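You operate a simulated robot arm through the tools that you are given. There is no shell and no other tool. Be economical: measure what you need, move in short steps, check, and stop when the job is done.

Carry out the task below with a simulated two-armed robot. There is one attempt and no reset: what you move stays moved.

Task
Fit the red cap on the red drum with the press.
Fine: slide the plate out again and leave the drum on it.

It is judged by the outcome, as a careful person would: the job done as asked, and still so three seconds after it is handed in. It fails if anything else is knocked over, pushed out of place, dropped, spilled or broken. Lids that push on must go on centred and level and be pressed home; caps that screw on are set level and turned clockwise until they are tight.

Robot
Two 7-joint arms with two-finger parallel grippers on one trunk, on a base that drives. Base frame: it is fixed to the floor where the robot stands at the start and does not move with it; the origin is under the middle of the robot, x ahead of it, y to its left, z up; the surface under the hand at the start is at about z = 0.8. Units: m, rad, N and s.
The left shoulder is at the start at [0.07, 0.177, 1.145], the right one opposite. With the tool pointing down near the work surface each hand reaches from about 0.26 to 0.72 m from the robot's upright axis, wherever it stands, measured 20 degrees to its own side. Places, roughly: blue drum cap (4x4x3 cm) [0.5, -0.1, 0.8]; nest of the sliding plate [0.5, -0.2, 0.8]; plunger [0.6, -0.2, 0.9]; red drum cap (4x4x3 cm) [0.5, -0.1, 0.8]; sliding plate [0.5, -0.2, 0.8]. Payload 3.43 kg a hand.
The tool frame of a hand sits at the grasp point between the pads (the TCP): z along the fingers, y along the line on which they close. The tips reach 0.03 m beyond it. The gripper opens to 0.094 m. The fingers are 0.028 m wide and 0.01 m thick; the gripper's body (0.05 by 0.096 m) begins 0.055 m behind the TCP.
Orientation is that of the tool frame in the base frame, as a unit quaternion [w, x, y, z]. With the fingers straight down and closing along the base's y, the tool's x points along the base's -x, its y along +y and its z along -z.

Tools
- The arms move only by the tool arm_command. It takes "left_increments", "right_increments" or both (then of equal length, played together; a hand with none holds still); each is a list of rows, each a list of 3 entries, a list of its own where there are three numbers: the shift along the base's x, y, z in units of 25 mm (1.0 is 25 mm), then the turn, a rotation vector about the base's x, y, z in units of 8 degrees (1.0 is 8 degrees), then the finger opening in mm, from 0 to 94. In form: [[[dx, dy, dz], [rx, ry, rz], fingers], ...]. A call has 1 to 10 rows; each row shifts and turns the commanded pose from where the row before left it. A call with a number of a shift or a turn outside -1 to 1 is refused whole. Rows are played at 5 a second. More than 0.05 m and 0.15 rad between two rows, or a gripper value outside its range, and nothing of the call is played. A pose out of reach is approached as far as the arm can. The call stops where the force on the tool passes 40 N (or 10 N more than at its start, if that is more) or the arm is blocked; 0.2 s more then pass. The fingers move at their own pace (about 0.153 m/s each) and stop on an object; they squeeze with about 42 N. The grip force told is the motor's: it shows also when the fingers shut on nothing. Time passes only in rows, and 0.2 s behind the last, so rows that do not move let the fingers close. It gives the time, the measured TCP pose, the force on the tool (base axes), the opening and the grip force at its end, in the units of the frame above (readings bear some noise), with the torque about the TCP (base axes, N m) and any sound that the robot's microphone picked up.
- Cameras (640 x 400 px; columns grow to the right, rows downward): "scene" is now at [0.1307, -0.0177, 1.4477]; the picture's right is [-0.22, -0.97, -0.00], its down [-0.70, 0.16, -0.70] and it looks along [0.68, -0.16, -0.72] (base axes); focal length 277 px, centre (320, 200). "left" rides on the left gripper at [0.076, -0.014, -0.103] in its tool frame; the picture's right is [0.18, 0.98, 0.00], its down [-0.75, 0.14, -0.64] and it looks along [-0.63, 0.12, 0.77] (tool axes); focal length 243 px, centre (320, 200). "right" rides on the right gripper at [0.076, 0.014, -0.103] in its tool frame; the picture's right is [-0.18, 0.98, 0.00], its down [-0.75, -0.14, -0.64] and it looks along [-0.63, -0.12, 0.77] (tool axes); focal length 243 px, centre (320, 200). There is no depth. A picture from a camera that has moved, and an enlarged one, comes with that camera's place and axes in the base frame and with its lens.
- camera(camera): a new picture of that camera. The clock stands still meanwhile.
- raise_lower(by): slides the trunk up (or, below 0, down) by that many m; the arms and the scene camera ride with it, the base frame stays. It gives what a move gives, with no picture.
- steer(legs): drives the robot by 1 to 6 legs, each [ahead, turn to the left] in m and rad, along the robot's own axes; the way and the turn of a leg run together, so that a leg with both is an arc; at most 1.5 m and 3.142 rad a leg. The arms and the cameras ride along, it lands a little off, and it stops where it bumps. It gives what a move gives.
- head_to(pan, tilt): turns the head with the scene camera to pan (to the left, within 1.501 rad either way) and tilt (down, from -0.506 to 1.204), counted from straight ahead of the robot. It gives what a move gives.
- zoom(camera, box): a new picture of the part [left, top, right, bottom] of that camera's present view, enlarged. The clock stands still meanwhile.
- sign_off(): hands the job in; it is judged then, once.

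Work in short steps. Places have to be worked out from the pictures, the camera data and where the tool is seen: move nearer, look again, correct. Check each grasp and each placing, and mend what went wrong. You have 120 turns and 92 pictures in all, those below and enlarged ones among them. Open the grippers and draw the arms clear of the work before you hand the job in, unless the task says otherwise; then end with one line.

The tools are called after "Request:" by a JSON object that holds its "method" and its "body". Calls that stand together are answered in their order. arm_command: Moves the arms, as the interface text tells. Its arguments: {"type":"object","properties":{"left_increments":{"type":"array","items":{"type":"array"}},"right_increments":{"type":"array","items":{"type":"array"}}},"required":[]} The other tools are called the same way: raise_lower (by) slides the trunk up or down; steer (legs) drives the base; head_to (pan, tilt) turns the head that bears the scene camera; camera (camera) takes a picture; zoom (camera, box) takes an enlarged picture of a part of a camera's view; sign_off () hands the job in.

At the start:

```text
clock: 0.0
left_tcp_pos: [0.5765, 0.1117, 1.1204]
left_tool_rot: [0.0, 0.0, 1.0, 0.0]
left_wrist_force: [0.0, 0.3, 0.7]
left_torque: [0.04, -0.01, -0.02]
left_opening: 0.0942
left_grip_force: 0.1
right_tcp_pos: [0.4162, -0.413, 1.2304]
right_tool_rot: [0.0, 0.0, 1.0, 0.001]
right_wrist_force: [0.4, 0.5, -0.9]
right_torque: [0.0, 0.03, -0.02]
right_opening: 0.0939
right_grip_force: 0.0
trunk travel left (down, up): [-0.725, 0.115]
robot x, y, heading: [0.0012, 0.0016, 0.001]
head pan, tilt: [-0.225, 0.801]
```

scene: 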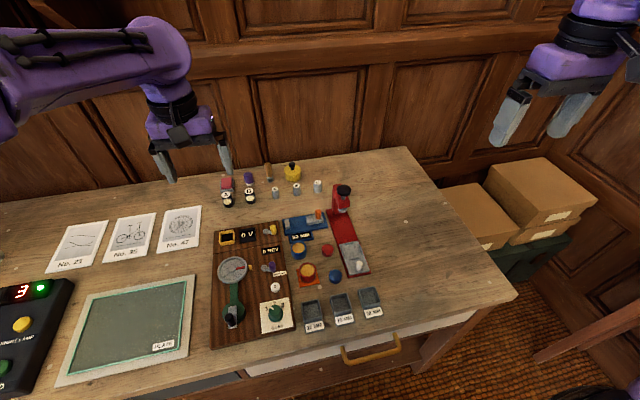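
right: 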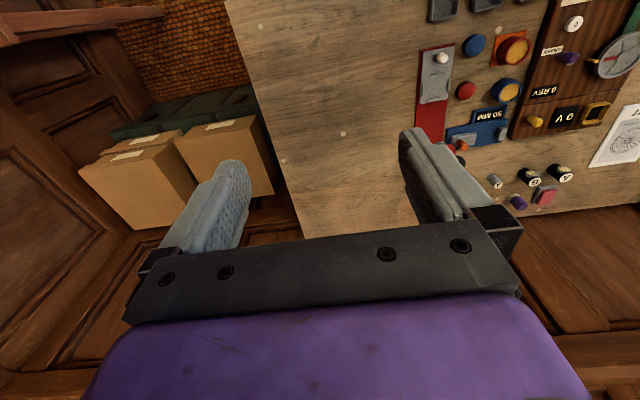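
left: 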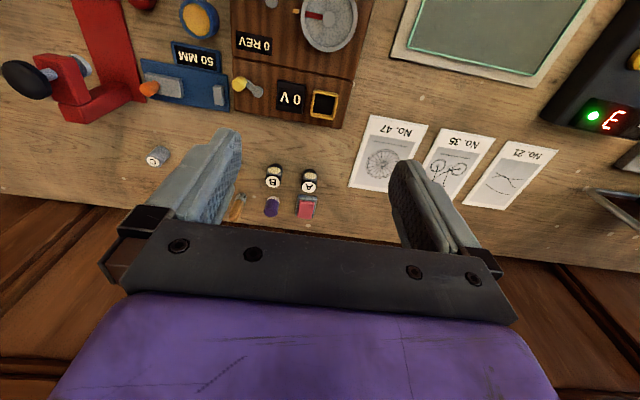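

I'll start by enlarging the press area in the scene view to see the drums, caps and the press.

Request:
{"method": "zoom", "body": {"camera": "scene", "box": [270, 170, 400, 300]}}

Request:
{"method": "zoom", "body": {"camera": "right", "box": [390, 0, 560, 170]}}

```text
3.08 times, centred on (335, 235) of scene
camera zoom: at [0.1307, -0.0177, 1.4477], right [-0.22, -0.97, 0.0], down [-0.7, 0.16, -0.7], along [0.68, -0.16, -0.72], focal length 853 px, centre (274, 92)
```

zoom: 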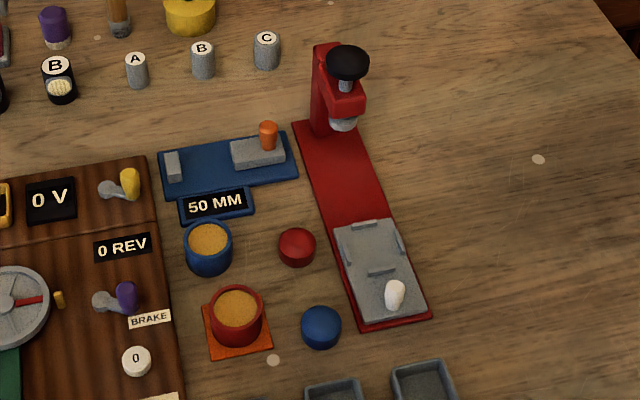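

```text
2.35 times, centred on (475, 85) of right
camera zoom: at [0.3404, -0.3993, 1.3334], right [0.18, 0.98, 0.0], down [0.75, -0.14, 0.64], along [0.63, -0.12, -0.77], focal length 571 px, centre (-45, 471)
```

zoom: 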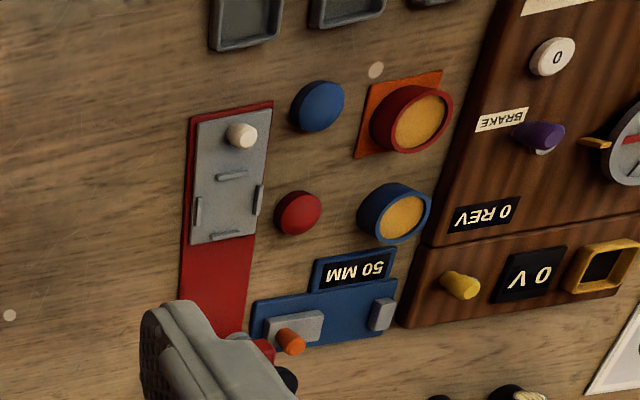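

The red drum is near (0.48, -0.07), the red cap near (0.54, -0.13) and the nest near (0.52, -0.19). I'll bring the right hand in above and behind the area for a closer look with its camera.

Request:
{"method": "arm_command", "body": {"right_increments": [[[-0.2, 1, -0.5], [0, 0, 0], 94], [[-0.2, 1, -0.5], [0, 0, 0], 94], [[-0.2, 1, -0.5], [0, 0, 0], 94], [[-0.2, 1, -0.5], [0, 0, 0], 94], [[-0.2, 1, -0.5], [0, 0, 0], 94], [[-0.2, 1, -0.5], [0, 0, 0], 94], [[-0.2, 1, -0.5], [0, 0, 0], 94], [[-0.2, 1, -0.5], [0, 0, 0], 94], [[-0.2, 1, -0.5], [0, 0, 0], 94], [[-0.2, 1, -0.5], [0, 0, 0], 94]]}}

Request:
{"method": "camera", "body": {"camera": "right"}}

Request:
{"method": "camera", "body": {"camera": "scene"}}

```text
clock: 2.2
left_tcp_pos: [0.5777, 0.1132, 1.1193]
left_tool_rot: [0.001, 0.0, 1.0, 0.0]
left_wrist_force: [-0.6, -0.2, 0.4]
left_torque: [-0.03, 0.0, 0.01]
left_opening: 0.0941
left_grip_force: 0.1
right_tcp_pos: [0.402, -0.2081, 1.1049]
right_tool_rot: [-0.001, -0.001, 1.0, 0.0]
right_wrist_force: [-0.3, -0.2, 0.4]
right_torque: [0.02, 0.02, -0.04]
right_opening: 0.0939
right_grip_force: 0.1
right hand out of reach, approached as far as the arm can: row 8, 9, 10
trunk travel left (down, up): [-0.725, 0.115]
robot x, y, heading: [0.0012, 0.0001, -0.004]
head pan, tilt: [-0.225, 0.801]
```

```text
86 pictures are left
camera right: at [0.3263, -0.1945, 1.2068], right [0.18, 0.98, 0.0], down [0.75, -0.14, 0.64], along [0.63, -0.12, -0.77], focal length 243 px, centre (320, 200)
```

right: 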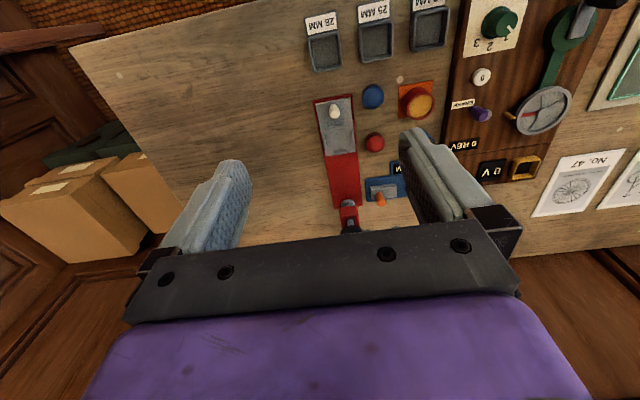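

```text
85 pictures are left
camera scene: at [0.1316, -0.0168, 1.4477], right [-0.22, -0.97, 0.0], down [-0.7, 0.16, -0.69], along [0.68, -0.16, -0.72], focal length 277 px, centre (320, 200)
```

scene: 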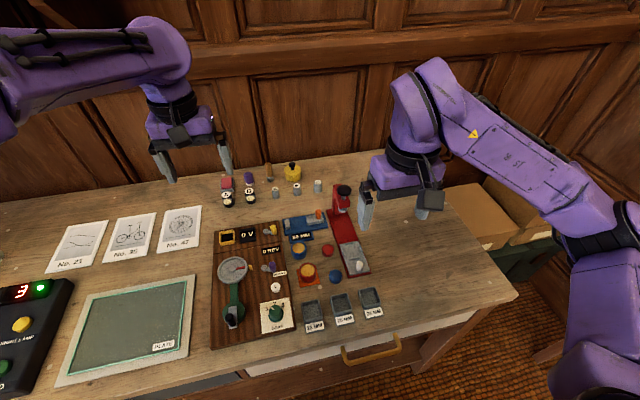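

The right camera has a near top-down view of the press area, so I'll enlarge that to triangulate against the scene view.

Request:
{"method": "zoom", "body": {"camera": "right", "box": [300, 70, 450, 170]}}

Request:
{"method": "zoom", "body": {"camera": "scene", "box": [280, 175, 400, 295]}}

```text
4.00 times, centred on (375, 120) of right
camera zoom: at [0.3263, -0.1945, 1.2068], right [0.18, 0.98, 0.0], down [0.75, -0.14, 0.64], along [0.63, -0.12, -0.77], focal length 970 px, centre (100, 520)
```

zoom: 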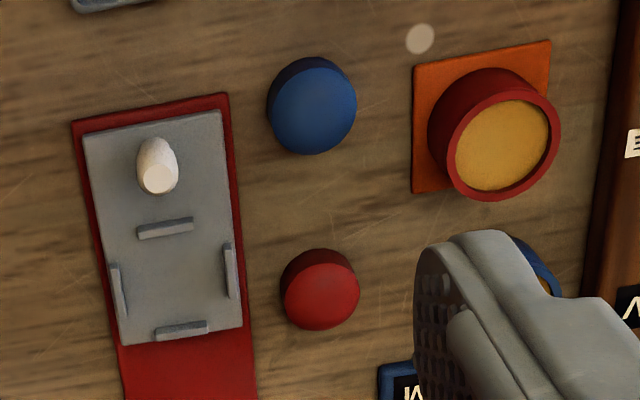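

```text
3.33 times, centred on (340, 235) of scene
camera zoom: at [0.1316, -0.0168, 1.4477], right [-0.22, -0.97, 0.0], down [-0.7, 0.16, -0.69], along [0.68, -0.16, -0.72], focal length 924 px, centre (253, 83)
```

zoom: 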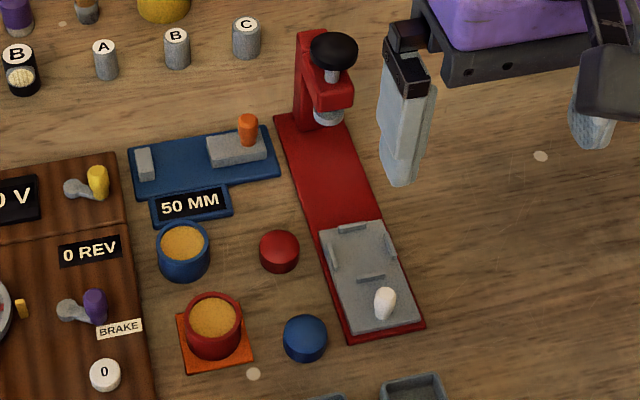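

Triangulation puts the drum rim centre near (0.474, -0.069, 0.841). I'll move the hand above it at about z = 0.95, turning 45° so the fingers close between the neighbouring objects.

Request:
{"method": "arm_command", "body": {"right_increments": [[[0.42, 0.79, -0.9], [0, 0, 0.8], 80], [[0.42, 0.79, -0.9], [0, 0, 0.8], 80], [[0.42, 0.79, -0.9], [0, 0, 0.8], 80], [[0.42, 0.79, -0.9], [0, 0, 0.8], 80], [[0.42, 0.79, -0.9], [0, 0, 0.8], 80], [[0.42, 0.79, -0.9], [0, 0, 0.8], 80], [[0.42, 0.79, -0.9], [0, 0, 0.8], 80]]}}

Request:
{"method": "camera", "body": {"camera": "right"}}

Request:
{"method": "zoom", "body": {"camera": "scene", "box": [260, 150, 420, 310]}}

```text
clock: 3.8
left_tcp_pos: [0.5771, 0.1125, 1.121]
left_tool_rot: [-0.001, 0.001, 1.0, 0.0]
left_wrist_force: [-0.7, 0.8, -0.4]
left_torque: [-0.01, 0.01, 0.0]
left_opening: 0.094
left_grip_force: 0.0
right_tcp_pos: [0.4771, -0.0675, 0.9459]
right_tool_rot: [-0.002, -0.382, 0.924, 0.0]
right_wrist_force: [-0.1, 0.0, 0.0]
right_torque: [-0.02, 0.0, 0.02]
right_opening: 0.0801
right_grip_force: 0.0
trunk travel left (down, up): [-0.725, 0.115]
robot x, y, heading: [0.0013, 0.0048, -0.001]
head pan, tilt: [-0.225, 0.801]
```

```text
82 pictures are left
camera right: at [0.4128, -0.1108, 1.0494], right [-0.56, 0.83, 0.0], down [0.63, 0.43, 0.64], along [0.53, 0.36, -0.77], focal length 243 px, centre (320, 200)
```

right: 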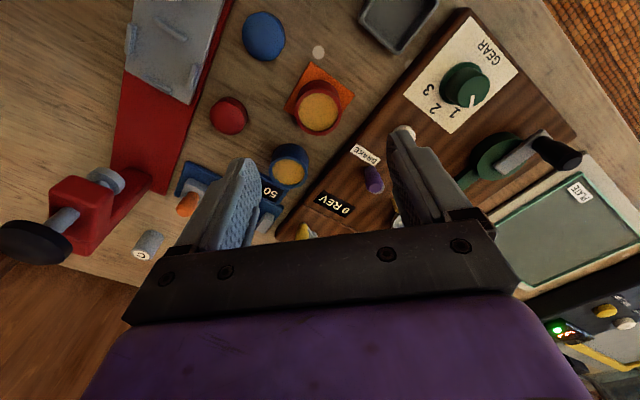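

```text
2.50 times, centred on (340, 230) of scene
camera zoom: at [0.1316, -0.0166, 1.4477], right [-0.22, -0.97, 0.0], down [-0.7, 0.16, -0.69], along [0.68, -0.16, -0.72], focal length 693 px, centre (270, 125)
```

zoom: 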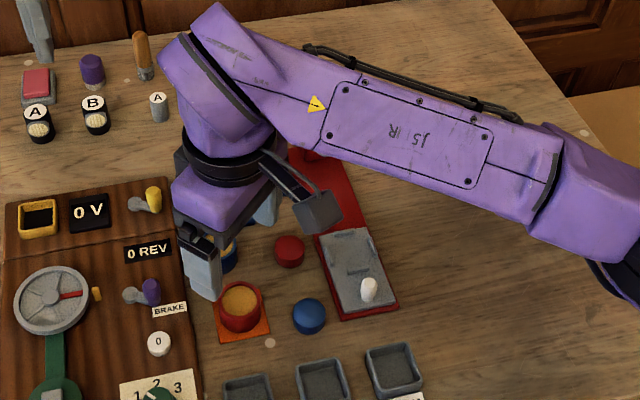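

The hand camera agrees: drum centre is about (0.477, -0.071). I'll narrow the fingers to 64 mm, correct y by -3.5 mm and come down partway to check clearance.

Request:
{"method": "arm_command", "body": {"right_increments": [[[0, -0.14, -0.8], [0, 0, 0], 64], [[0, 0, -0.8], [0, 0, 0], 64], [[0, 0, -0.8], [0, 0, 0], 64]]}}

Request:
{"method": "camera", "body": {"camera": "right"}}

Request:
{"method": "zoom", "body": {"camera": "scene", "box": [270, 220, 350, 300]}}

```text
clock: 4.6
left_tcp_pos: [0.576, 0.1105, 1.1207]
left_tool_rot: [0.0, 0.0, 1.0, 0.0]
left_wrist_force: [0.1, -0.3, 0.0]
left_torque: [-0.01, -0.01, 0.02]
left_opening: 0.0938
left_grip_force: 0.1
right_tcp_pos: [0.4753, -0.0726, 0.8873]
right_tool_rot: [0.0, -0.381, 0.925, 0.0]
right_wrist_force: [0.7, -0.3, 0.0]
right_torque: [0.0, 0.02, -0.01]
right_opening: 0.064
right_grip_force: 0.0
trunk travel left (down, up): [-0.725, 0.115]
robot x, y, heading: [-0.0027, -0.0035, 0.0]
head pan, tilt: [-0.225, 0.801]
```

```text
80 pictures are left
camera right: at [0.4106, -0.1163, 0.9911], right [-0.56, 0.83, 0.0], down [0.63, 0.43, 0.64], along [0.53, 0.36, -0.77], focal length 243 px, centre (320, 200)
```

right: 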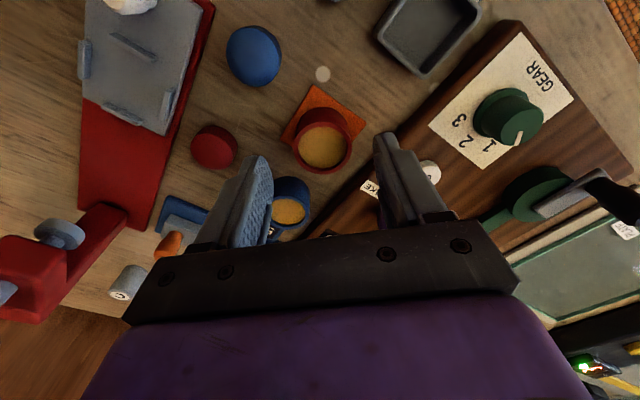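

```text
5.00 times, centred on (310, 260) of scene
camera zoom: at [0.1307, -0.0177, 1.4478], right [-0.22, -0.97, 0.0], down [-0.7, 0.16, -0.7], along [0.68, -0.16, -0.72], focal length 1386 px, centre (370, -100)
```

zoom: 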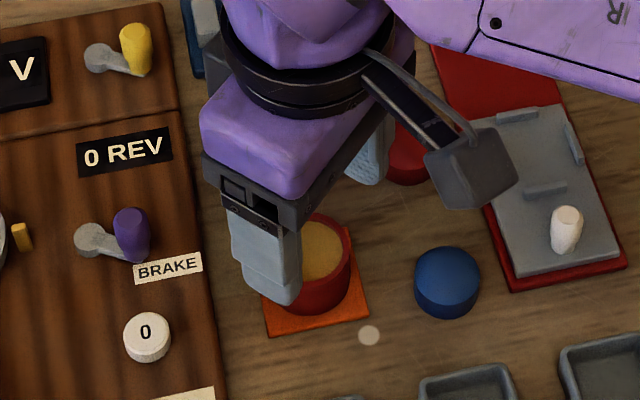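

The drum is well between the fingers, about 4 mm nearer to the robot than the hand centre. I'll correct by (-3, -2) mm, descend to z = 0.845 and close.

Request:
{"method": "arm_command", "body": {"right_increments": [[[-0.12, -0.08, -0.7], [0, 0, 0], 64], [[0, 0, -0.9], [0, 0, 0], 64], [[0, 0, 0], [0, 0, 0], 64]]}}

Request:
{"method": "camera", "body": {"camera": "right"}}

```text
clock: 5.4
left_tcp_pos: [0.5761, 0.1117, 1.121]
left_tool_rot: [0.0, 0.001, 1.0, 0.001]
left_wrist_force: [0.0, -0.6, 0.5]
left_torque: [-0.01, -0.03, -0.01]
left_opening: 0.0938
left_grip_force: 0.1
right_tcp_pos: [0.4725, -0.0728, 0.8468]
right_tool_rot: [0.0, -0.381, 0.924, 0.001]
right_wrist_force: [0.6, -0.3, 0.2]
right_torque: [0.0, 0.0, 0.05]
right_opening: 0.064
right_grip_force: 0.1
trunk travel left (down, up): [-0.725, 0.115]
robot x, y, heading: [0.0004, 0.0016, 0.002]
head pan, tilt: [-0.225, 0.801]
```

```text
78 pictures are left
camera right: at [0.4075, -0.1182, 0.9492], right [-0.56, 0.83, 0.0], down [0.63, 0.43, 0.64], along [0.53, 0.36, -0.77], focal length 243 px, centre (320, 200)
```

right: 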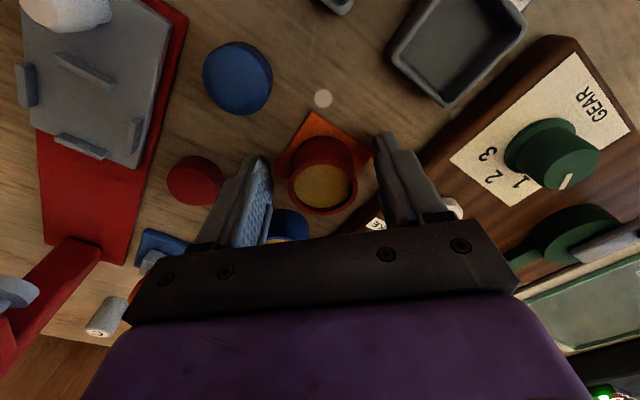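

Drum is centred between the pads. Closing the fingers.

Request:
{"method": "arm_command", "body": {"right_increments": [[[0, 0, 0], [0, 0, 0], 52], [[0, 0, 0], [0, 0, 0], 38], [[0, 0, 0], [0, 0, 0], 38]]}}

```text
clock: 6.2
left_tcp_pos: [0.575, 0.1129, 1.12]
left_tool_rot: [0.0, 0.0, 1.0, 0.0]
left_wrist_force: [0.5, 0.2, 0.7]
left_torque: [-0.01, 0.0, 0.0]
left_opening: 0.0937
left_grip_force: 0.0
right_tcp_pos: [0.4739, -0.0745, 0.8454]
right_tool_rot: [0.0, -0.38, 0.925, 0.0]
right_wrist_force: [0.3, 0.3, -0.1]
right_torque: [-0.03, 0.01, 0.01]
right_opening: 0.0429
right_grip_force: 42.1
trunk travel left (down, up): [-0.725, 0.115]
robot x, y, heading: [-0.0001, -0.0018, -0.001]
head pan, tilt: [-0.225, 0.801]
```

Gripped at 43 mm. Lifting 6 cm gently.

Request:
{"method": "arm_command", "body": {"right_increments": [[[0, 0, 0.4], [0, 0, 0], 38], [[0, 0, 0.6], [0, 0, 0], 38], [[0, 0, 0.7], [0, 0, 0], 38], [[0, 0, 0.7], [0, 0, 0], 38]]}}

Request:
{"method": "camera", "body": {"camera": "right"}}

Request:
{"method": "zoom", "body": {"camera": "scene", "box": [280, 190, 400, 290]}}

```text
clock: 7.2
left_tcp_pos: [0.5754, 0.1129, 1.1209]
left_tool_rot: [0.0, 0.0, 1.0, -0.001]
left_wrist_force: [0.0, 0.1, 0.3]
left_torque: [0.03, -0.01, 0.03]
left_opening: 0.0938
left_grip_force: 0.1
right_tcp_pos: [0.4744, -0.0737, 0.9082]
right_tool_rot: [0.0, -0.381, 0.924, 0.0]
right_wrist_force: [0.2, -1.0, -2.0]
right_torque: [-0.04, 0.0, -0.02]
right_opening: 0.043
right_grip_force: 41.7
trunk travel left (down, up): [-0.725, 0.115]
robot x, y, heading: [-0.0017, 0.0007, 0.001]
head pan, tilt: [-0.225, 0.801]
```

```text
77 pictures are left
camera right: at [0.4108, -0.1177, 1.0108], right [-0.56, 0.83, 0.0], down [0.63, 0.43, 0.64], along [0.53, 0.36, -0.77], focal length 243 px, centre (320, 200)
```

right: 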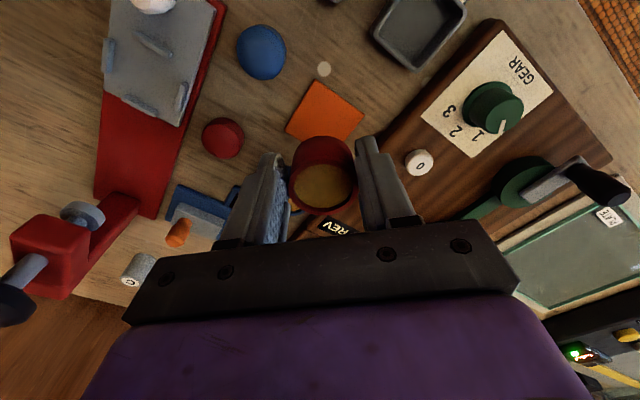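

```text
4.00 times, centred on (340, 240) of scene
camera zoom: at [0.1307, -0.0175, 1.4477], right [-0.22, -0.97, 0.0], down [-0.7, 0.16, -0.7], along [0.68, -0.16, -0.72], focal length 1109 px, centre (240, 40)
```

zoom: 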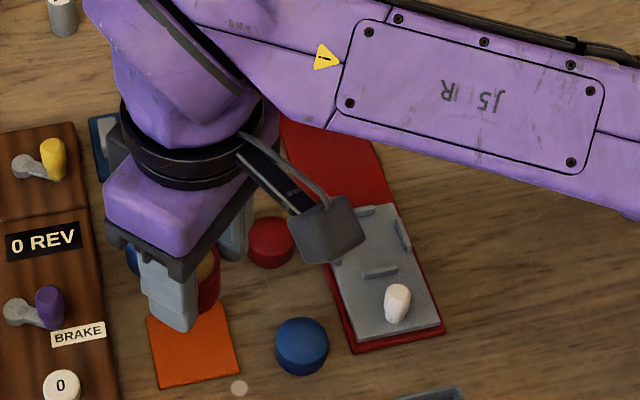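

Drum held level with its contents intact. I estimate the nest centre at (0.520, -0.199) with the press axis along x, so I'll carry the drum above it at the same height.

Request:
{"method": "arm_command", "body": {"right_increments": [[[0.3, -0.83, 0], [0, 0, 0], 38], [[0.3, -0.83, 0], [0, 0, 0], 38], [[0.3, -0.83, 0], [0, 0, 0], 38], [[0.3, -0.83, 0], [0, 0, 0], 38], [[0.3, -0.83, 0], [0, 0, 0], 38], [[0.3, -0.83, 0], [0, 0, 0], 38], [[0, 0, 0], [0, 0, 0], 38]]}}

Request:
{"method": "camera", "body": {"camera": "right"}}

Request:
{"method": "zoom", "body": {"camera": "scene", "box": [290, 180, 410, 280]}}

```text
clock: 8.8
left_tcp_pos: [0.5758, 0.1133, 1.1209]
left_tool_rot: [0.0, -0.001, 1.0, 0.001]
left_wrist_force: [0.5, 0.3, -0.6]
left_torque: [0.0, 0.0, -0.04]
left_opening: 0.0941
left_grip_force: 0.1
right_tcp_pos: [0.5196, -0.1992, 0.9063]
right_tool_rot: [0.0, -0.381, 0.924, 0.0]
right_wrist_force: [-0.9, 1.1, -1.2]
right_torque: [-0.02, 0.01, -0.02]
right_opening: 0.0428
right_grip_force: 42.3
trunk travel left (down, up): [-0.725, 0.115]
robot x, y, heading: [-0.0004, 0.0009, 0.004]
head pan, tilt: [-0.225, 0.801]
```

```text
75 pictures are left
camera right: at [0.4547, -0.2435, 1.0096], right [-0.56, 0.83, 0.0], down [0.63, 0.43, 0.64], along [0.53, 0.36, -0.77], focal length 243 px, centre (320, 200)
```

right: 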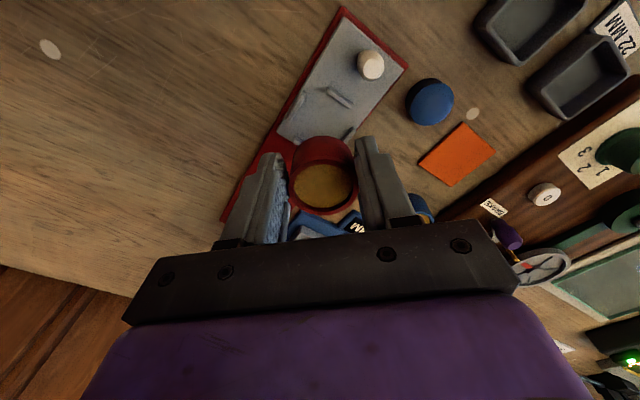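

```text
4.00 times, centred on (350, 230) of scene
camera zoom: at [0.131, -0.0172, 1.4477], right [-0.22, -0.97, 0.0], down [-0.7, 0.16, -0.7], along [0.68, -0.16, -0.72], focal length 1109 px, centre (200, 80)
```

zoom: 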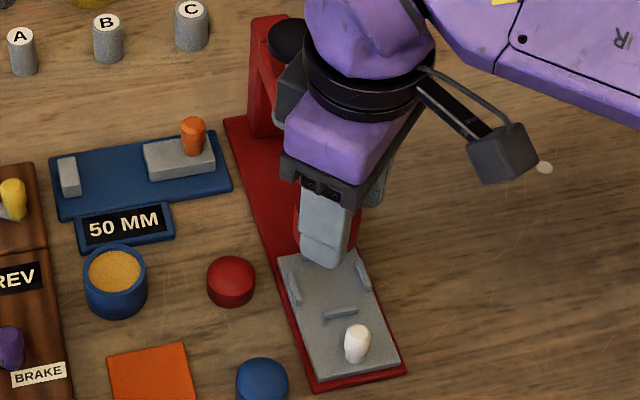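

Ridges seen in the hand camera give a nest centre of (0.520, -0.198), matching the hand. I'll lower partway and check again.

Request:
{"method": "arm_command", "body": {"right_increments": [[[0, 0.03, -0.6], [0, 0, 0], 38], [[0, 0, -0.7], [0, 0, 0], 38], [[0, 0, 0], [0, 0, 0], 38]]}}

Request:
{"method": "zoom", "body": {"camera": "right", "box": [240, 40, 400, 220]}}

Request:
{"method": "zoom", "body": {"camera": "scene", "box": [330, 210, 400, 280]}}

```text
clock: 9.6
left_tcp_pos: [0.5774, 0.1113, 1.1217]
left_tool_rot: [0.0, 0.0, 1.0, 0.0]
left_wrist_force: [-0.3, -0.1, -0.8]
left_torque: [0.0, -0.02, 0.0]
left_opening: 0.094
left_grip_force: 0.0
right_tcp_pos: [0.5187, -0.1977, 0.8738]
right_tool_rot: [0.0, -0.381, 0.925, -0.001]
right_wrist_force: [0.0, 0.3, -1.2]
right_torque: [-0.02, 0.01, 0.01]
right_opening: 0.0428
right_grip_force: 41.7
trunk travel left (down, up): [-0.725, 0.115]
robot x, y, heading: [0.0033, -0.0008, -0.003]
head pan, tilt: [-0.225, 0.801]
```

```text
2.22 times, centred on (320, 130) of right
camera zoom: at [0.4544, -0.2417, 0.9773], right [-0.56, 0.83, 0.0], down [0.63, 0.43, 0.64], along [0.53, 0.36, -0.77], focal length 539 px, centre (320, 356)
```

zoom: 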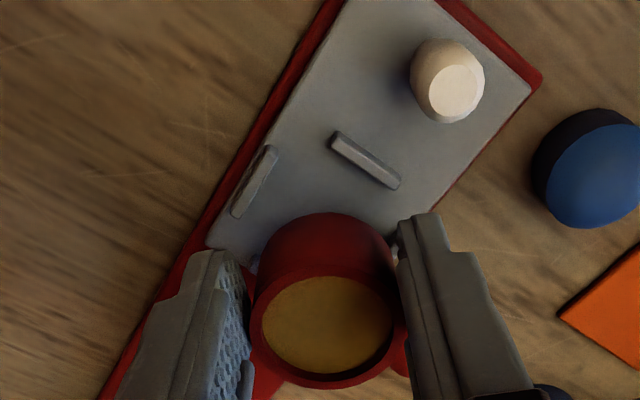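

```text
5.71 times, centred on (365, 245) of scene
camera zoom: at [0.1308, -0.0176, 1.4477], right [-0.22, -0.97, 0.0], down [-0.7, 0.16, -0.7], along [0.68, -0.16, -0.72], focal length 1584 px, centre (63, -57)
```

zoom: 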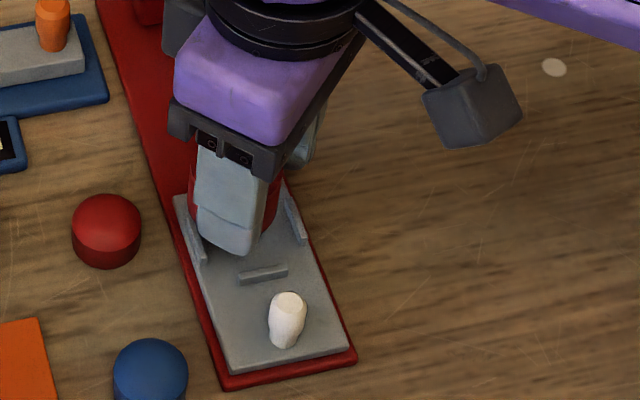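

Alignment agrees within about 1–2 mm. I'll lower in small steps until contact is felt.

Request:
{"method": "arm_command", "body": {"right_increments": [[[0, -0.03, -0.3], [0, 0, 0], 38], [[0, 0, -0.2], [0, 0, 0], 38], [[0, 0, -0.15], [0, 0, 0], 38], [[0, 0, 0], [0, 0, 0], 38]]}}

Request:
{"method": "zoom", "body": {"camera": "right", "box": [240, 40, 400, 220]}}

Request:
{"method": "zoom", "body": {"camera": "scene", "box": [330, 210, 400, 280]}}

```text
clock: 10.6
left_tcp_pos: [0.5748, 0.1111, 1.1219]
left_tool_rot: [0.002, 0.0, 1.0, 0.0]
left_wrist_force: [0.3, -0.4, 0.3]
left_torque: [-0.07, 0.02, 0.0]
left_opening: 0.0941
left_grip_force: 0.1
right_tcp_pos: [0.5192, -0.1974, 0.8615]
right_tool_rot: [0.005, -0.38, 0.925, -0.001]
right_wrist_force: [5.8, -6.8, 29.4]
right_torque: [0.16, -0.42, -0.17]
right_opening: 0.0428
right_grip_force: 42.4
trunk travel left (down, up): [-0.725, 0.115]
robot x, y, heading: [-0.0027, -0.0002, 0.003]
head pan, tilt: [-0.225, 0.801]
```

```text
2.22 times, centred on (320, 130) of right
camera zoom: at [0.4533, -0.2426, 0.9644], right [-0.56, 0.83, 0.0], down [0.63, 0.43, 0.65], along [0.54, 0.36, -0.76], focal length 539 px, centre (320, 356)
```

zoom: 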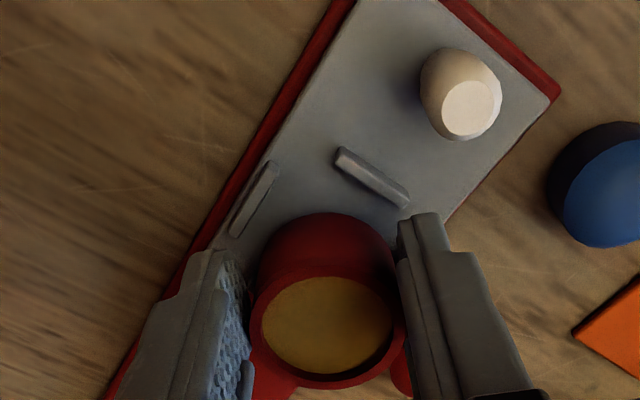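

```text
5.71 times, centred on (365, 245) of scene
camera zoom: at [0.1275, -0.0177, 1.4485], right [-0.22, -0.97, 0.0], down [-0.7, 0.16, -0.7], along [0.68, -0.16, -0.72], focal length 1584 px, centre (63, -57)
```

zoom: 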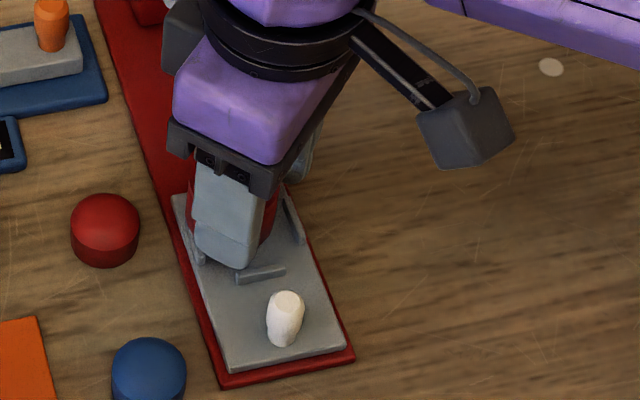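

The torque (contact offset toward +x, +y) and the rim's apparent size show the drum sits about 9 mm off in +x and +y from the hand centre. It is therefore resting on the far and left ridges. I'll lift, shift (-9.5, -8.5) mm, and look again.

Request:
{"method": "arm_command", "body": {"right_increments": [[[0, 0, 0.5], [0, 0, 0], 38], [[-0.38, -0.34, 0], [0, 0, 0], 38], [[0, 0, 0], [0, 0, 0], 38]]}}

Request:
{"method": "zoom", "body": {"camera": "right", "box": [240, 40, 400, 220]}}

Request:
{"method": "zoom", "body": {"camera": "scene", "box": [330, 210, 400, 280]}}

```text
clock: 11.4
left_tcp_pos: [0.5774, 0.1125, 1.1202]
left_tool_rot: [0.0, 0.0, 1.0, -0.001]
left_wrist_force: [-0.8, 0.6, 0.5]
left_torque: [0.03, 0.05, 0.01]
left_opening: 0.0938
left_grip_force: 0.0
right_tcp_pos: [0.5085, -0.2067, 0.8698]
right_tool_rot: [-0.001, -0.381, 0.925, 0.0]
right_wrist_force: [0.0, 0.1, -1.8]
right_torque: [-0.01, 0.03, 0.01]
right_opening: 0.0428
right_grip_force: 42.2
trunk travel left (down, up): [-0.725, 0.115]
robot x, y, heading: [-0.0018, 0.0007, 0.001]
head pan, tilt: [-0.225, 0.801]
```

```text
2.22 times, centred on (320, 130) of right
camera zoom: at [0.4442, -0.2504, 0.9732], right [-0.56, 0.83, 0.0], down [0.64, 0.43, 0.64], along [0.53, 0.36, -0.77], focal length 539 px, centre (320, 356)
```

zoom: 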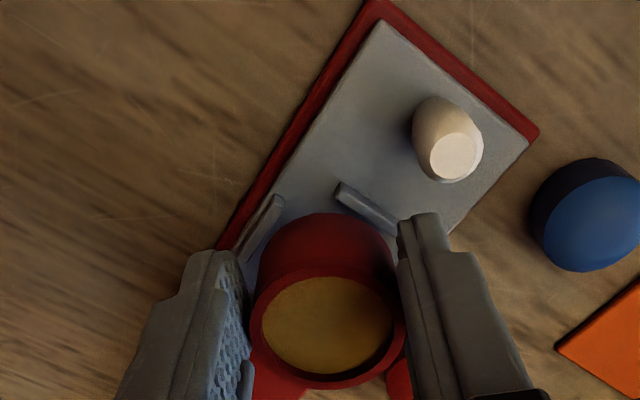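

```text
5.71 times, centred on (365, 245) of scene
camera zoom: at [0.1316, -0.0172, 1.4476], right [-0.22, -0.97, 0.0], down [-0.7, 0.16, -0.69], along [0.68, -0.16, -0.72], focal length 1584 px, centre (63, -57)
```

zoom: 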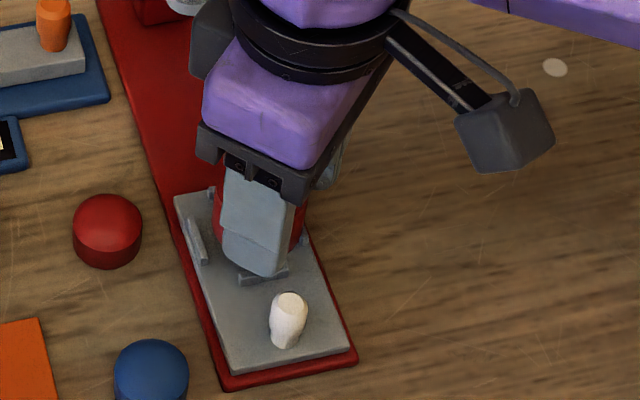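

The drum should now be over the nest. Lowering slowly until contact.

Request:
{"method": "arm_command", "body": {"right_increments": [[[0, 0, -0.25], [0, 0, 0], 38], [[0, 0, -0.15], [0, 0, 0], 38], [[0, 0, -0.1], [0, 0, 0], 38], [[0, 0, -0.1], [0, 0, 0], 38], [[0, 0, -0.08], [0, 0, 0], 38]]}}

Request:
{"method": "zoom", "body": {"camera": "right", "box": [240, 40, 400, 220]}}

Request:
{"method": "zoom", "body": {"camera": "scene", "box": [330, 210, 400, 280]}}

```text
clock: 12.6
left_tcp_pos: [0.5738, 0.1128, 1.1218]
left_tool_rot: [0.001, 0.0, 1.0, 0.0]
left_wrist_force: [-0.5, -0.1, 0.4]
left_torque: [-0.03, 0.03, 0.0]
left_opening: 0.094
left_grip_force: 0.0
right_tcp_pos: [0.5091, -0.2059, 0.8567]
right_tool_rot: [0.003, -0.38, 0.925, 0.0]
right_wrist_force: [6.7, -5.9, 29.3]
right_torque: [-0.05, -0.09, -0.02]
right_opening: 0.0427
right_grip_force: 41.9
trunk travel left (down, up): [-0.725, 0.115]
robot x, y, heading: [0.0008, -0.0029, -0.002]
head pan, tilt: [-0.225, 0.801]
```

```text
2.22 times, centred on (320, 130) of right
camera zoom: at [0.4436, -0.2498, 0.9596], right [-0.56, 0.83, 0.0], down [0.63, 0.43, 0.65], along [0.54, 0.36, -0.76], focal length 539 px, centre (320, 356)
```

zoom: 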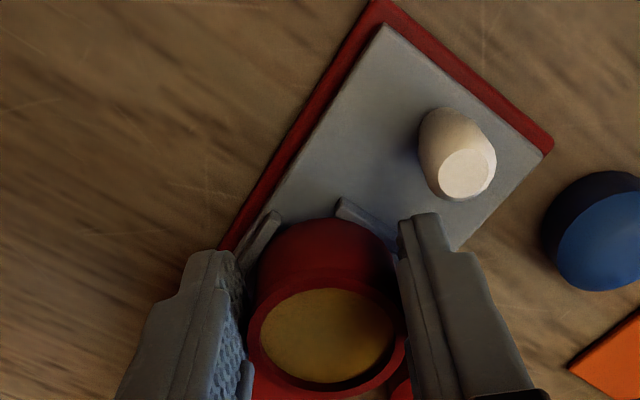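

```text
5.71 times, centred on (365, 245) of scene
camera zoom: at [0.1283, -0.0171, 1.4482], right [-0.22, -0.97, 0.0], down [-0.7, 0.16, -0.7], along [0.68, -0.16, -0.72], focal length 1584 px, centre (63, -57)
```

zoom: 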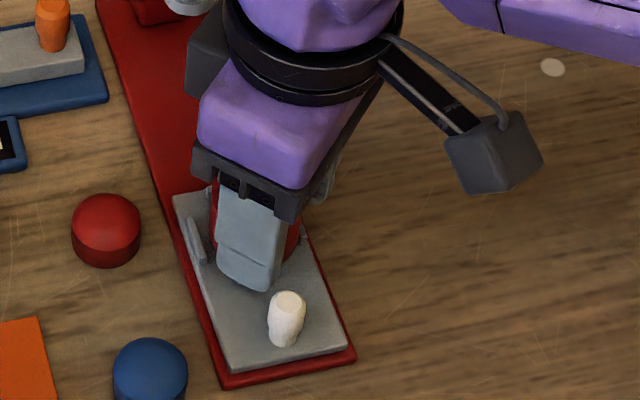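

Contact came 5 mm lower this time. I'll enlarge the base of the drum to see whether it sits inside the ridges or on the near one.

Request:
{"method": "zoom", "body": {"camera": "right", "box": [290, 110, 360, 170]}}

Request:
{"method": "zoom", "body": {"camera": "scene", "box": [345, 225, 390, 265]}}

```text
6.67 times, centred on (325, 140) of right
camera zoom: at [0.4436, -0.2498, 0.9596], right [-0.56, 0.83, 0.0], down [0.63, 0.43, 0.65], along [0.54, 0.36, -0.76], focal length 1618 px, centre (287, 600)
```

zoom: 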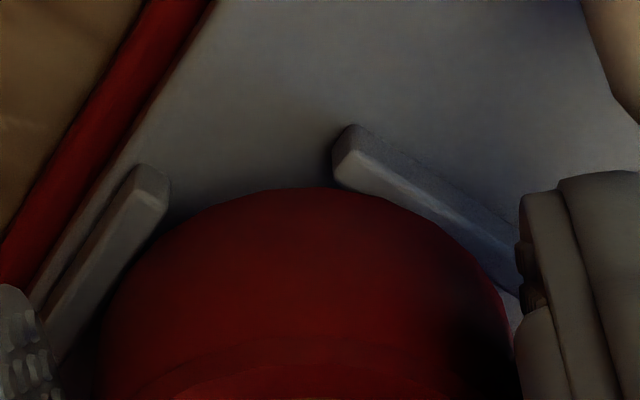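

```text
10.00 times, centred on (368, 245) of scene
camera zoom: at [0.1283, -0.0171, 1.4482], right [-0.22, -0.97, 0.0], down [-0.7, 0.16, -0.7], along [0.68, -0.16, -0.72], focal length 2772 px, centre (-155, -250)
```

zoom: 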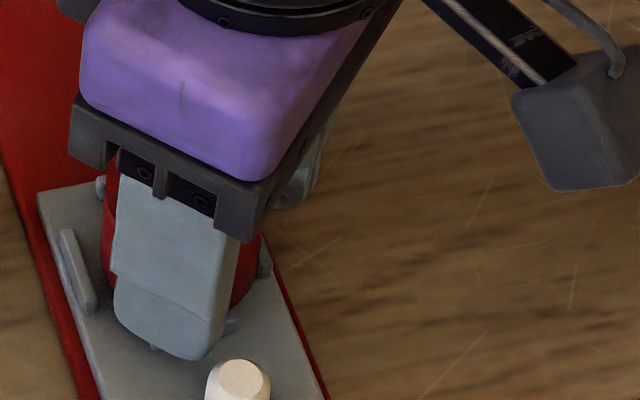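

The drum overlaps the near ridge slightly and has spare room on the +y and +x sides. I'll lift 8 mm, shift (+4, +2) mm and lower again with a gentle final approach.

Request:
{"method": "arm_command", "body": {"right_increments": [[[0, 0, 0.5], [0, 0, 0], 38], [[0.16, 0.08, 0], [0, 0, 0], 38], [[0, 0, 0], [0, 0, 0], 38]]}}

Request:
{"method": "zoom", "body": {"camera": "right", "box": [270, 90, 380, 180]}}

```text
clock: 13.4
left_tcp_pos: [0.5753, 0.1109, 1.1208]
left_tool_rot: [0.0, 0.001, 1.0, 0.0]
left_wrist_force: [0.2, 0.2, 0.2]
left_torque: [0.0, -0.03, 0.01]
left_opening: 0.094
left_grip_force: 0.1
right_tcp_pos: [0.5128, -0.202, 0.8658]
right_tool_rot: [-0.001, -0.381, 0.925, 0.0]
right_wrist_force: [0.0, -0.5, -2.0]
right_torque: [-0.01, 0.0, 0.01]
right_opening: 0.0428
right_grip_force: 42.1
trunk travel left (down, up): [-0.725, 0.115]
robot x, y, heading: [-0.0004, -0.0015, 0.005]
head pan, tilt: [-0.225, 0.801]
```

```text
4.44 times, centred on (325, 135) of right
camera zoom: at [0.4479, -0.248, 0.9694], right [-0.56, 0.83, 0.0], down [0.64, 0.43, 0.64], along [0.53, 0.36, -0.77], focal length 1078 px, centre (298, 489)
```

zoom: 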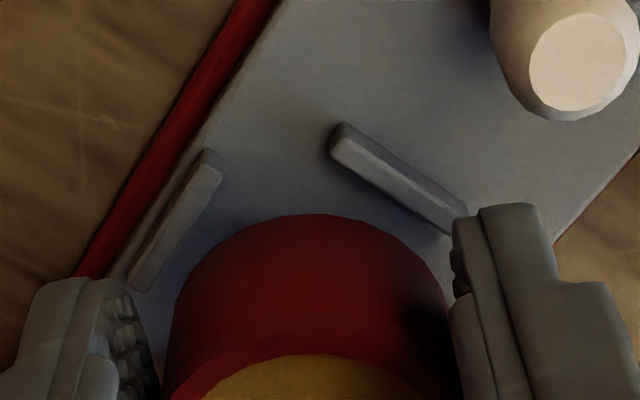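

Clearance to both visible ridges now looks even. Lowering to about 0.853 in fine steps.

Request:
{"method": "arm_command", "body": {"right_increments": [[[0, 0, -0.2], [0, 0, 0], 38], [[0, 0, -0.12], [0, 0, 0], 38], [[0, 0, -0.08], [0, 0, 0], 38], [[0, 0, -0.08], [0, 0, 0], 38], [[0, 0, -0.05], [0, 0, 0], 38]]}}

Request:
{"method": "zoom", "body": {"camera": "right", "box": [270, 90, 380, 180]}}

```text
clock: 14.6
left_tcp_pos: [0.5761, 0.113, 1.1212]
left_tool_rot: [0.0, 0.0, 1.0, 0.0]
left_wrist_force: [0.4, -0.1, 0.7]
left_torque: [-0.04, -0.04, 0.0]
left_opening: 0.0941
left_grip_force: 0.1
right_tcp_pos: [0.5142, -0.2045, 0.8524]
right_tool_rot: [0.0, -0.381, 0.925, -0.001]
right_wrist_force: [1.2, -0.1, -1.6]
right_torque: [-0.02, 0.03, 0.03]
right_opening: 0.0429
right_grip_force: 42.0
trunk travel left (down, up): [-0.725, 0.115]
robot x, y, heading: [-0.0026, -0.0014, 0.001]
head pan, tilt: [-0.225, 0.801]
```

```text
4.44 times, centred on (325, 135) of right
camera zoom: at [0.4488, -0.2484, 0.9555], right [-0.56, 0.83, 0.0], down [0.63, 0.43, 0.64], along [0.53, 0.36, -0.77], focal length 1078 px, centre (298, 489)
```

zoom: 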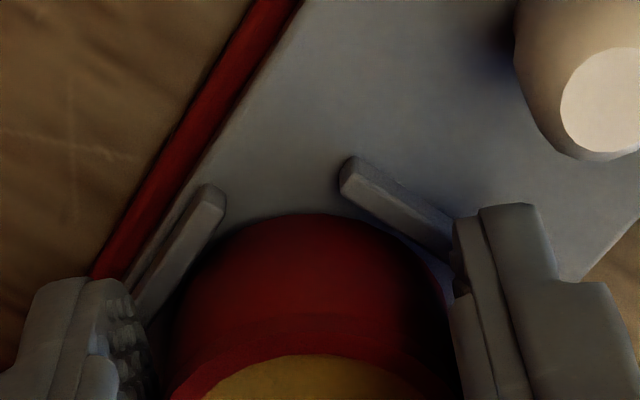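

It's now below ridge level with no contact, so the drum is inside the nest. I'll go on down in 1 mm steps to touch.

Request:
{"method": "arm_command", "body": {"right_increments": [[[0, 0, -0.05], [0, 0, 0], 38], [[0, 0, -0.04], [0, 0, 0], 38], [[0, 0, 0], [0, 0, 0], 38]]}}

```text
clock: 15.4
left_tcp_pos: [0.5762, 0.1139, 1.1202]
left_tool_rot: [0.0, 0.0, 1.0, 0.0]
left_wrist_force: [-0.5, -0.3, -0.3]
left_torque: [0.03, -0.02, -0.02]
left_opening: 0.0943
left_grip_force: 0.1
right_tcp_pos: [0.5119, -0.205, 0.8501]
right_tool_rot: [0.0, -0.382, 0.924, 0.001]
right_wrist_force: [-0.7, 1.8, 2.2]
right_torque: [0.11, -0.13, 0.03]
right_opening: 0.0428
right_grip_force: 41.8
trunk travel left (down, up): [-0.725, 0.115]
robot x, y, heading: [-0.0009, -0.0002, 0.003]
head pan, tilt: [-0.225, 0.801]
```

Light touch (about 4 N) at 0.850. Opening the fingers slowly and checking.

Request:
{"method": "arm_command", "body": {"right_increments": [[[0, 0, 0], [0, 0, 0], 46], [[0, 0, 0], [0, 0, 0], 54], [[0, 0, 0], [0, 0, 0], 62], [[0, 0, 0.3], [0, 0, 0], 62], [[0, 0, 0.8], [0, 0, 0], 62], [[0, 0, 0.8], [0, 0, 0], 62], [[0, 0, 0.6], [0, 0, 0], 62]]}}

Request:
{"method": "zoom", "body": {"camera": "right", "box": [220, 20, 420, 200]}}

Request:
{"method": "zoom", "body": {"camera": "scene", "box": [330, 210, 400, 280]}}

```text
clock: 17.0
left_tcp_pos: [0.5762, 0.1135, 1.1221]
left_tool_rot: [0.0, -0.001, 1.0, 0.0]
left_wrist_force: [-0.5, 0.0, -0.1]
left_torque: [0.01, 0.0, 0.02]
left_opening: 0.0941
left_grip_force: 0.0
right_tcp_pos: [0.5124, -0.2044, 0.9125]
right_tool_rot: [0.0, -0.381, 0.925, -0.001]
right_wrist_force: [0.3, -0.1, 0.7]
right_torque: [-0.02, 0.01, 0.0]
right_opening: 0.062
right_grip_force: 0.1
trunk travel left (down, up): [-0.725, 0.115]
robot x, y, heading: [-0.0016, 0.0018, 0.001]
head pan, tilt: [-0.225, 0.801]
```

```text
2.22 times, centred on (320, 110) of right
camera zoom: at [0.4478, -0.2481, 1.0168], right [-0.56, 0.83, 0.0], down [0.63, 0.43, 0.64], along [0.53, 0.36, -0.77], focal length 539 px, centre (320, 400)
```

zoom: 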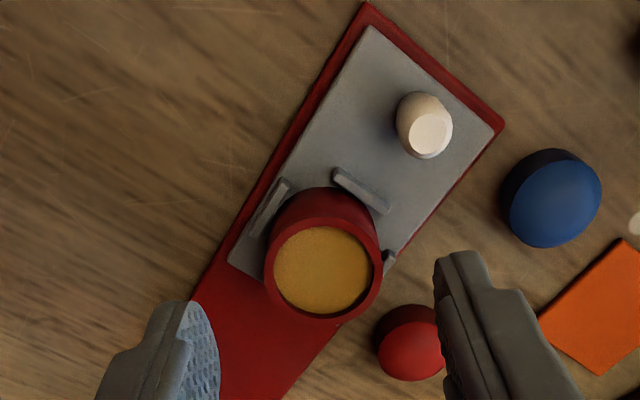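

```text
5.71 times, centred on (365, 245) of scene
camera zoom: at [0.1306, -0.0173, 1.4477], right [-0.22, -0.97, 0.0], down [-0.7, 0.16, -0.7], along [0.68, -0.16, -0.72], focal length 1584 px, centre (63, -57)
```

zoom: 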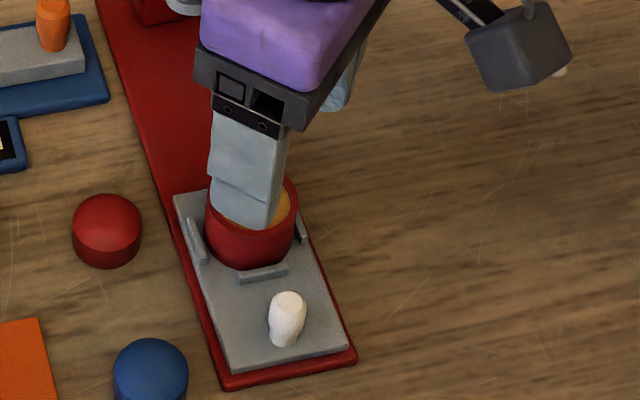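

The drum is seated cleanly inside the four ridges. The red cap is near (0.541, -0.131) with its top at about 0.81. I'll go above it and turn a further 45°, so the fingers close along x clear of the press base.

Request:
{"method": "arm_command", "body": {"right_increments": [[[0.19, 0.49, 0], [0, 0, 0.94], 62], [[0.19, 0.49, 0], [0, 0, 0.94], 62], [[0.19, 0.49, 0], [0, 0, 0.94], 62], [[0.19, 0.49, 0], [0, 0, 0.94], 62], [[0.19, 0.49, 0], [0, 0, 0.94], 62], [[0.19, 0.49, 0], [0, 0, 0.94], 62], [[0, 0, 0], [0, 0, 0], 62]]}}

Request:
{"method": "camera", "body": {"camera": "right"}}

Request:
{"method": "zoom", "body": {"camera": "scene", "box": [290, 190, 390, 290]}}

```text
clock: 18.6
left_tcp_pos: [0.5767, 0.1117, 1.1197]
left_tool_rot: [0.0, 0.0, 1.0, 0.0]
left_wrist_force: [0.0, -0.9, 0.0]
left_torque: [0.0, -0.04, -0.01]
left_opening: 0.0942
left_grip_force: 0.1
right_tcp_pos: [0.5417, -0.1331, 0.9129]
right_tool_rot: [0.0, -0.707, 0.707, 0.0]
right_wrist_force: [0.0, 0.8, -0.7]
right_torque: [0.01, 0.04, -0.02]
right_opening: 0.0619
right_grip_force: 0.0
trunk travel left (down, up): [-0.725, 0.115]
robot x, y, heading: [-0.0048, -0.0004, -0.001]
head pan, tilt: [-0.225, 0.801]
```

```text
59 pictures are left
camera right: at [0.5269, -0.2098, 1.0164], right [-0.98, 0.18, 0.0], down [0.14, 0.75, 0.64], along [0.12, 0.63, -0.77], focal length 243 px, centre (320, 200)
```

right: 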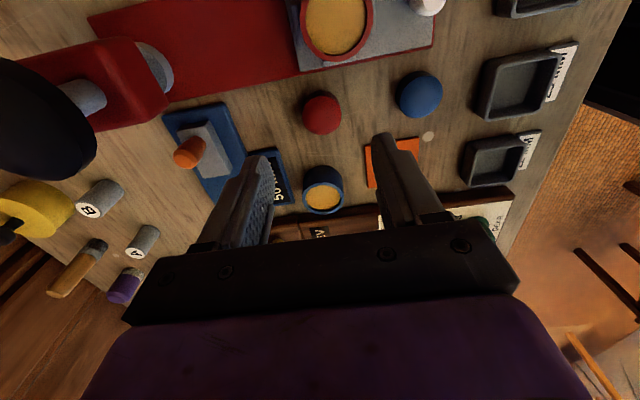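

```text
4.00 times, centred on (340, 240) of scene
camera zoom: at [0.1306, -0.0179, 1.4477], right [-0.22, -0.97, 0.0], down [-0.7, 0.16, -0.7], along [0.68, -0.16, -0.72], focal length 1109 px, centre (240, 40)
```

zoom: 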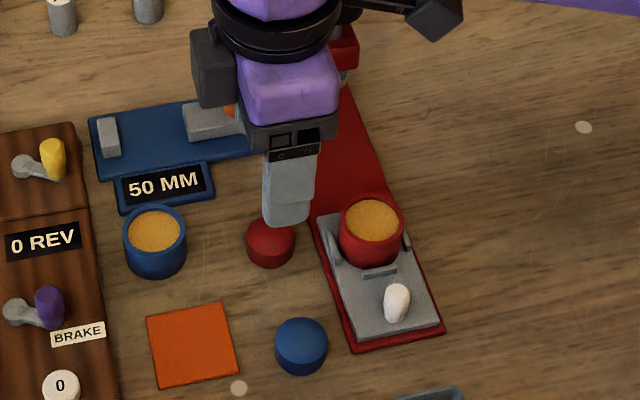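

The cap is close under the hand. I'll descend to about 0.865 and look again to fix its position and height.

Request:
{"method": "arm_command", "body": {"right_increments": [[[-0.04, 0, -0.9], [0, 0, 0], 62], [[0, 0, -1], [0, 0, 0], 62], [[0, 0, 0], [0, 0, 0], 62]]}}

Request:
{"method": "zoom", "body": {"camera": "right", "box": [220, 40, 420, 240]}}

Request:
{"method": "zoom", "body": {"camera": "scene", "box": [300, 200, 380, 280]}}

```text
clock: 19.4
left_tcp_pos: [0.5757, 0.1112, 1.1224]
left_tool_rot: [0.0, 0.0, 1.0, 0.0]
left_wrist_force: [0.6, 0.7, -0.1]
left_torque: [0.01, -0.01, -0.01]
left_opening: 0.094
left_grip_force: 0.0
right_tcp_pos: [0.5402, -0.1336, 0.8634]
right_tool_rot: [0.0, -0.706, 0.708, 0.0]
right_wrist_force: [-0.3, 0.3, 0.1]
right_torque: [0.01, 0.0, -0.02]
right_opening: 0.0621
right_grip_force: 0.0
trunk travel left (down, up): [-0.725, 0.115]
robot x, y, heading: [0.0011, -0.0021, -0.001]
head pan, tilt: [-0.225, 0.801]
```

```text
2.00 times, centred on (320, 140) of right
camera zoom: at [0.5257, -0.2102, 0.9683], right [-0.98, 0.19, 0.0], down [0.14, 0.75, 0.64], along [0.12, 0.63, -0.77], focal length 485 px, centre (320, 320)
```

zoom: 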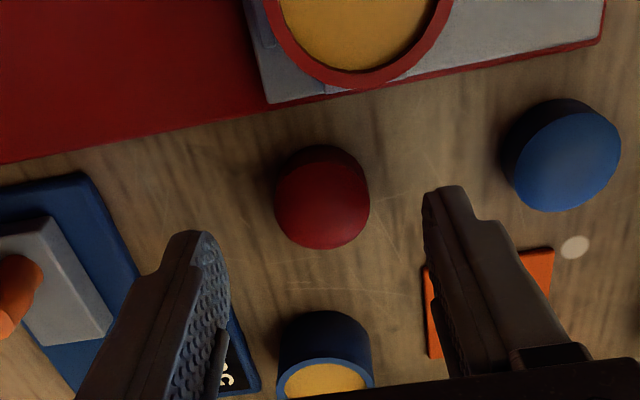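

```text
5.00 times, centred on (340, 240) of scene
camera zoom: at [0.1304, -0.0174, 1.4478], right [-0.22, -0.97, 0.0], down [-0.7, 0.16, -0.7], along [0.68, -0.16, -0.72], focal length 1386 px, centre (220, 0)
```

zoom: 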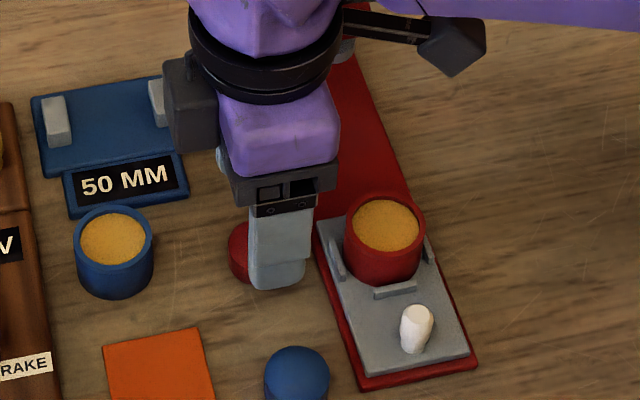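

Cap is at about (0.540, -0.131) with its top near 0.808. I'll adjust y by +2.5 mm and descend to about 0.825 with 56 mm opening, slowing at the end.

Request:
{"method": "arm_command", "body": {"right_increments": [[[0, 0.1, -0.6], [0, 0, 0], 56], [[0, 0, -0.5], [0, 0, 0], 56], [[0, 0, -0.25], [0, 0, 0], 56], [[0, 0, -0.15], [0, 0, 0], 56], [[0, 0, 0], [0, 0, 0], 56]]}}

Request:
{"method": "zoom", "body": {"camera": "right", "box": [220, 60, 420, 260]}}

Request:
{"method": "zoom", "body": {"camera": "scene", "box": [300, 200, 380, 280]}}

```text
clock: 20.6
left_tcp_pos: [0.5737, 0.1121, 1.1212]
left_tool_rot: [0.0, 0.0, 1.0, 0.0]
left_wrist_force: [-0.4, -0.1, -0.1]
left_torque: [-0.01, -0.01, -0.02]
left_opening: 0.0939
left_grip_force: 0.1
right_tcp_pos: [0.5404, -0.1301, 0.8304]
right_tool_rot: [0.002, -0.707, 0.708, -0.001]
right_wrist_force: [3.2, -2.8, 17.4]
right_torque: [-0.2, 0.52, 0.08]
right_opening: 0.0551
right_grip_force: 0.1
trunk travel left (down, up): [-0.725, 0.115]
robot x, y, heading: [-0.0021, -0.0016, 0.001]
head pan, tilt: [-0.225, 0.801]
```

```text
2.00 times, centred on (320, 160) of right
camera zoom: at [0.5251, -0.2065, 0.9335], right [-0.98, 0.19, 0.0], down [0.14, 0.75, 0.64], along [0.12, 0.63, -0.77], focal length 485 px, centre (320, 280)
```

zoom: 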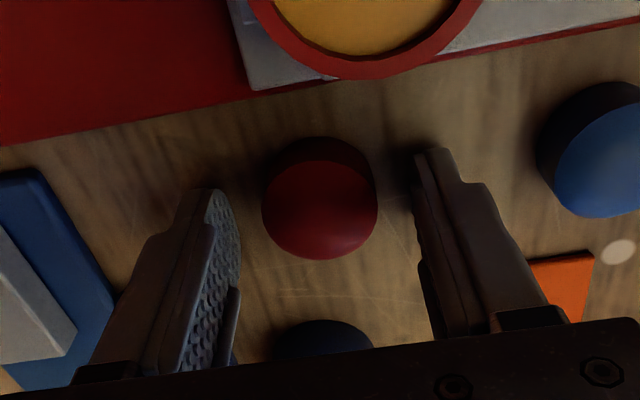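

```text
5.00 times, centred on (340, 240) of scene
camera zoom: at [0.1288, -0.0175, 1.4482], right [-0.22, -0.97, 0.0], down [-0.7, 0.16, -0.7], along [0.68, -0.16, -0.72], focal length 1386 px, centre (220, 0)
```

zoom: 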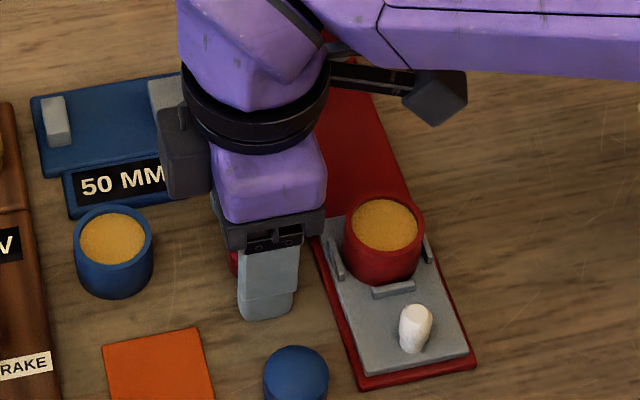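

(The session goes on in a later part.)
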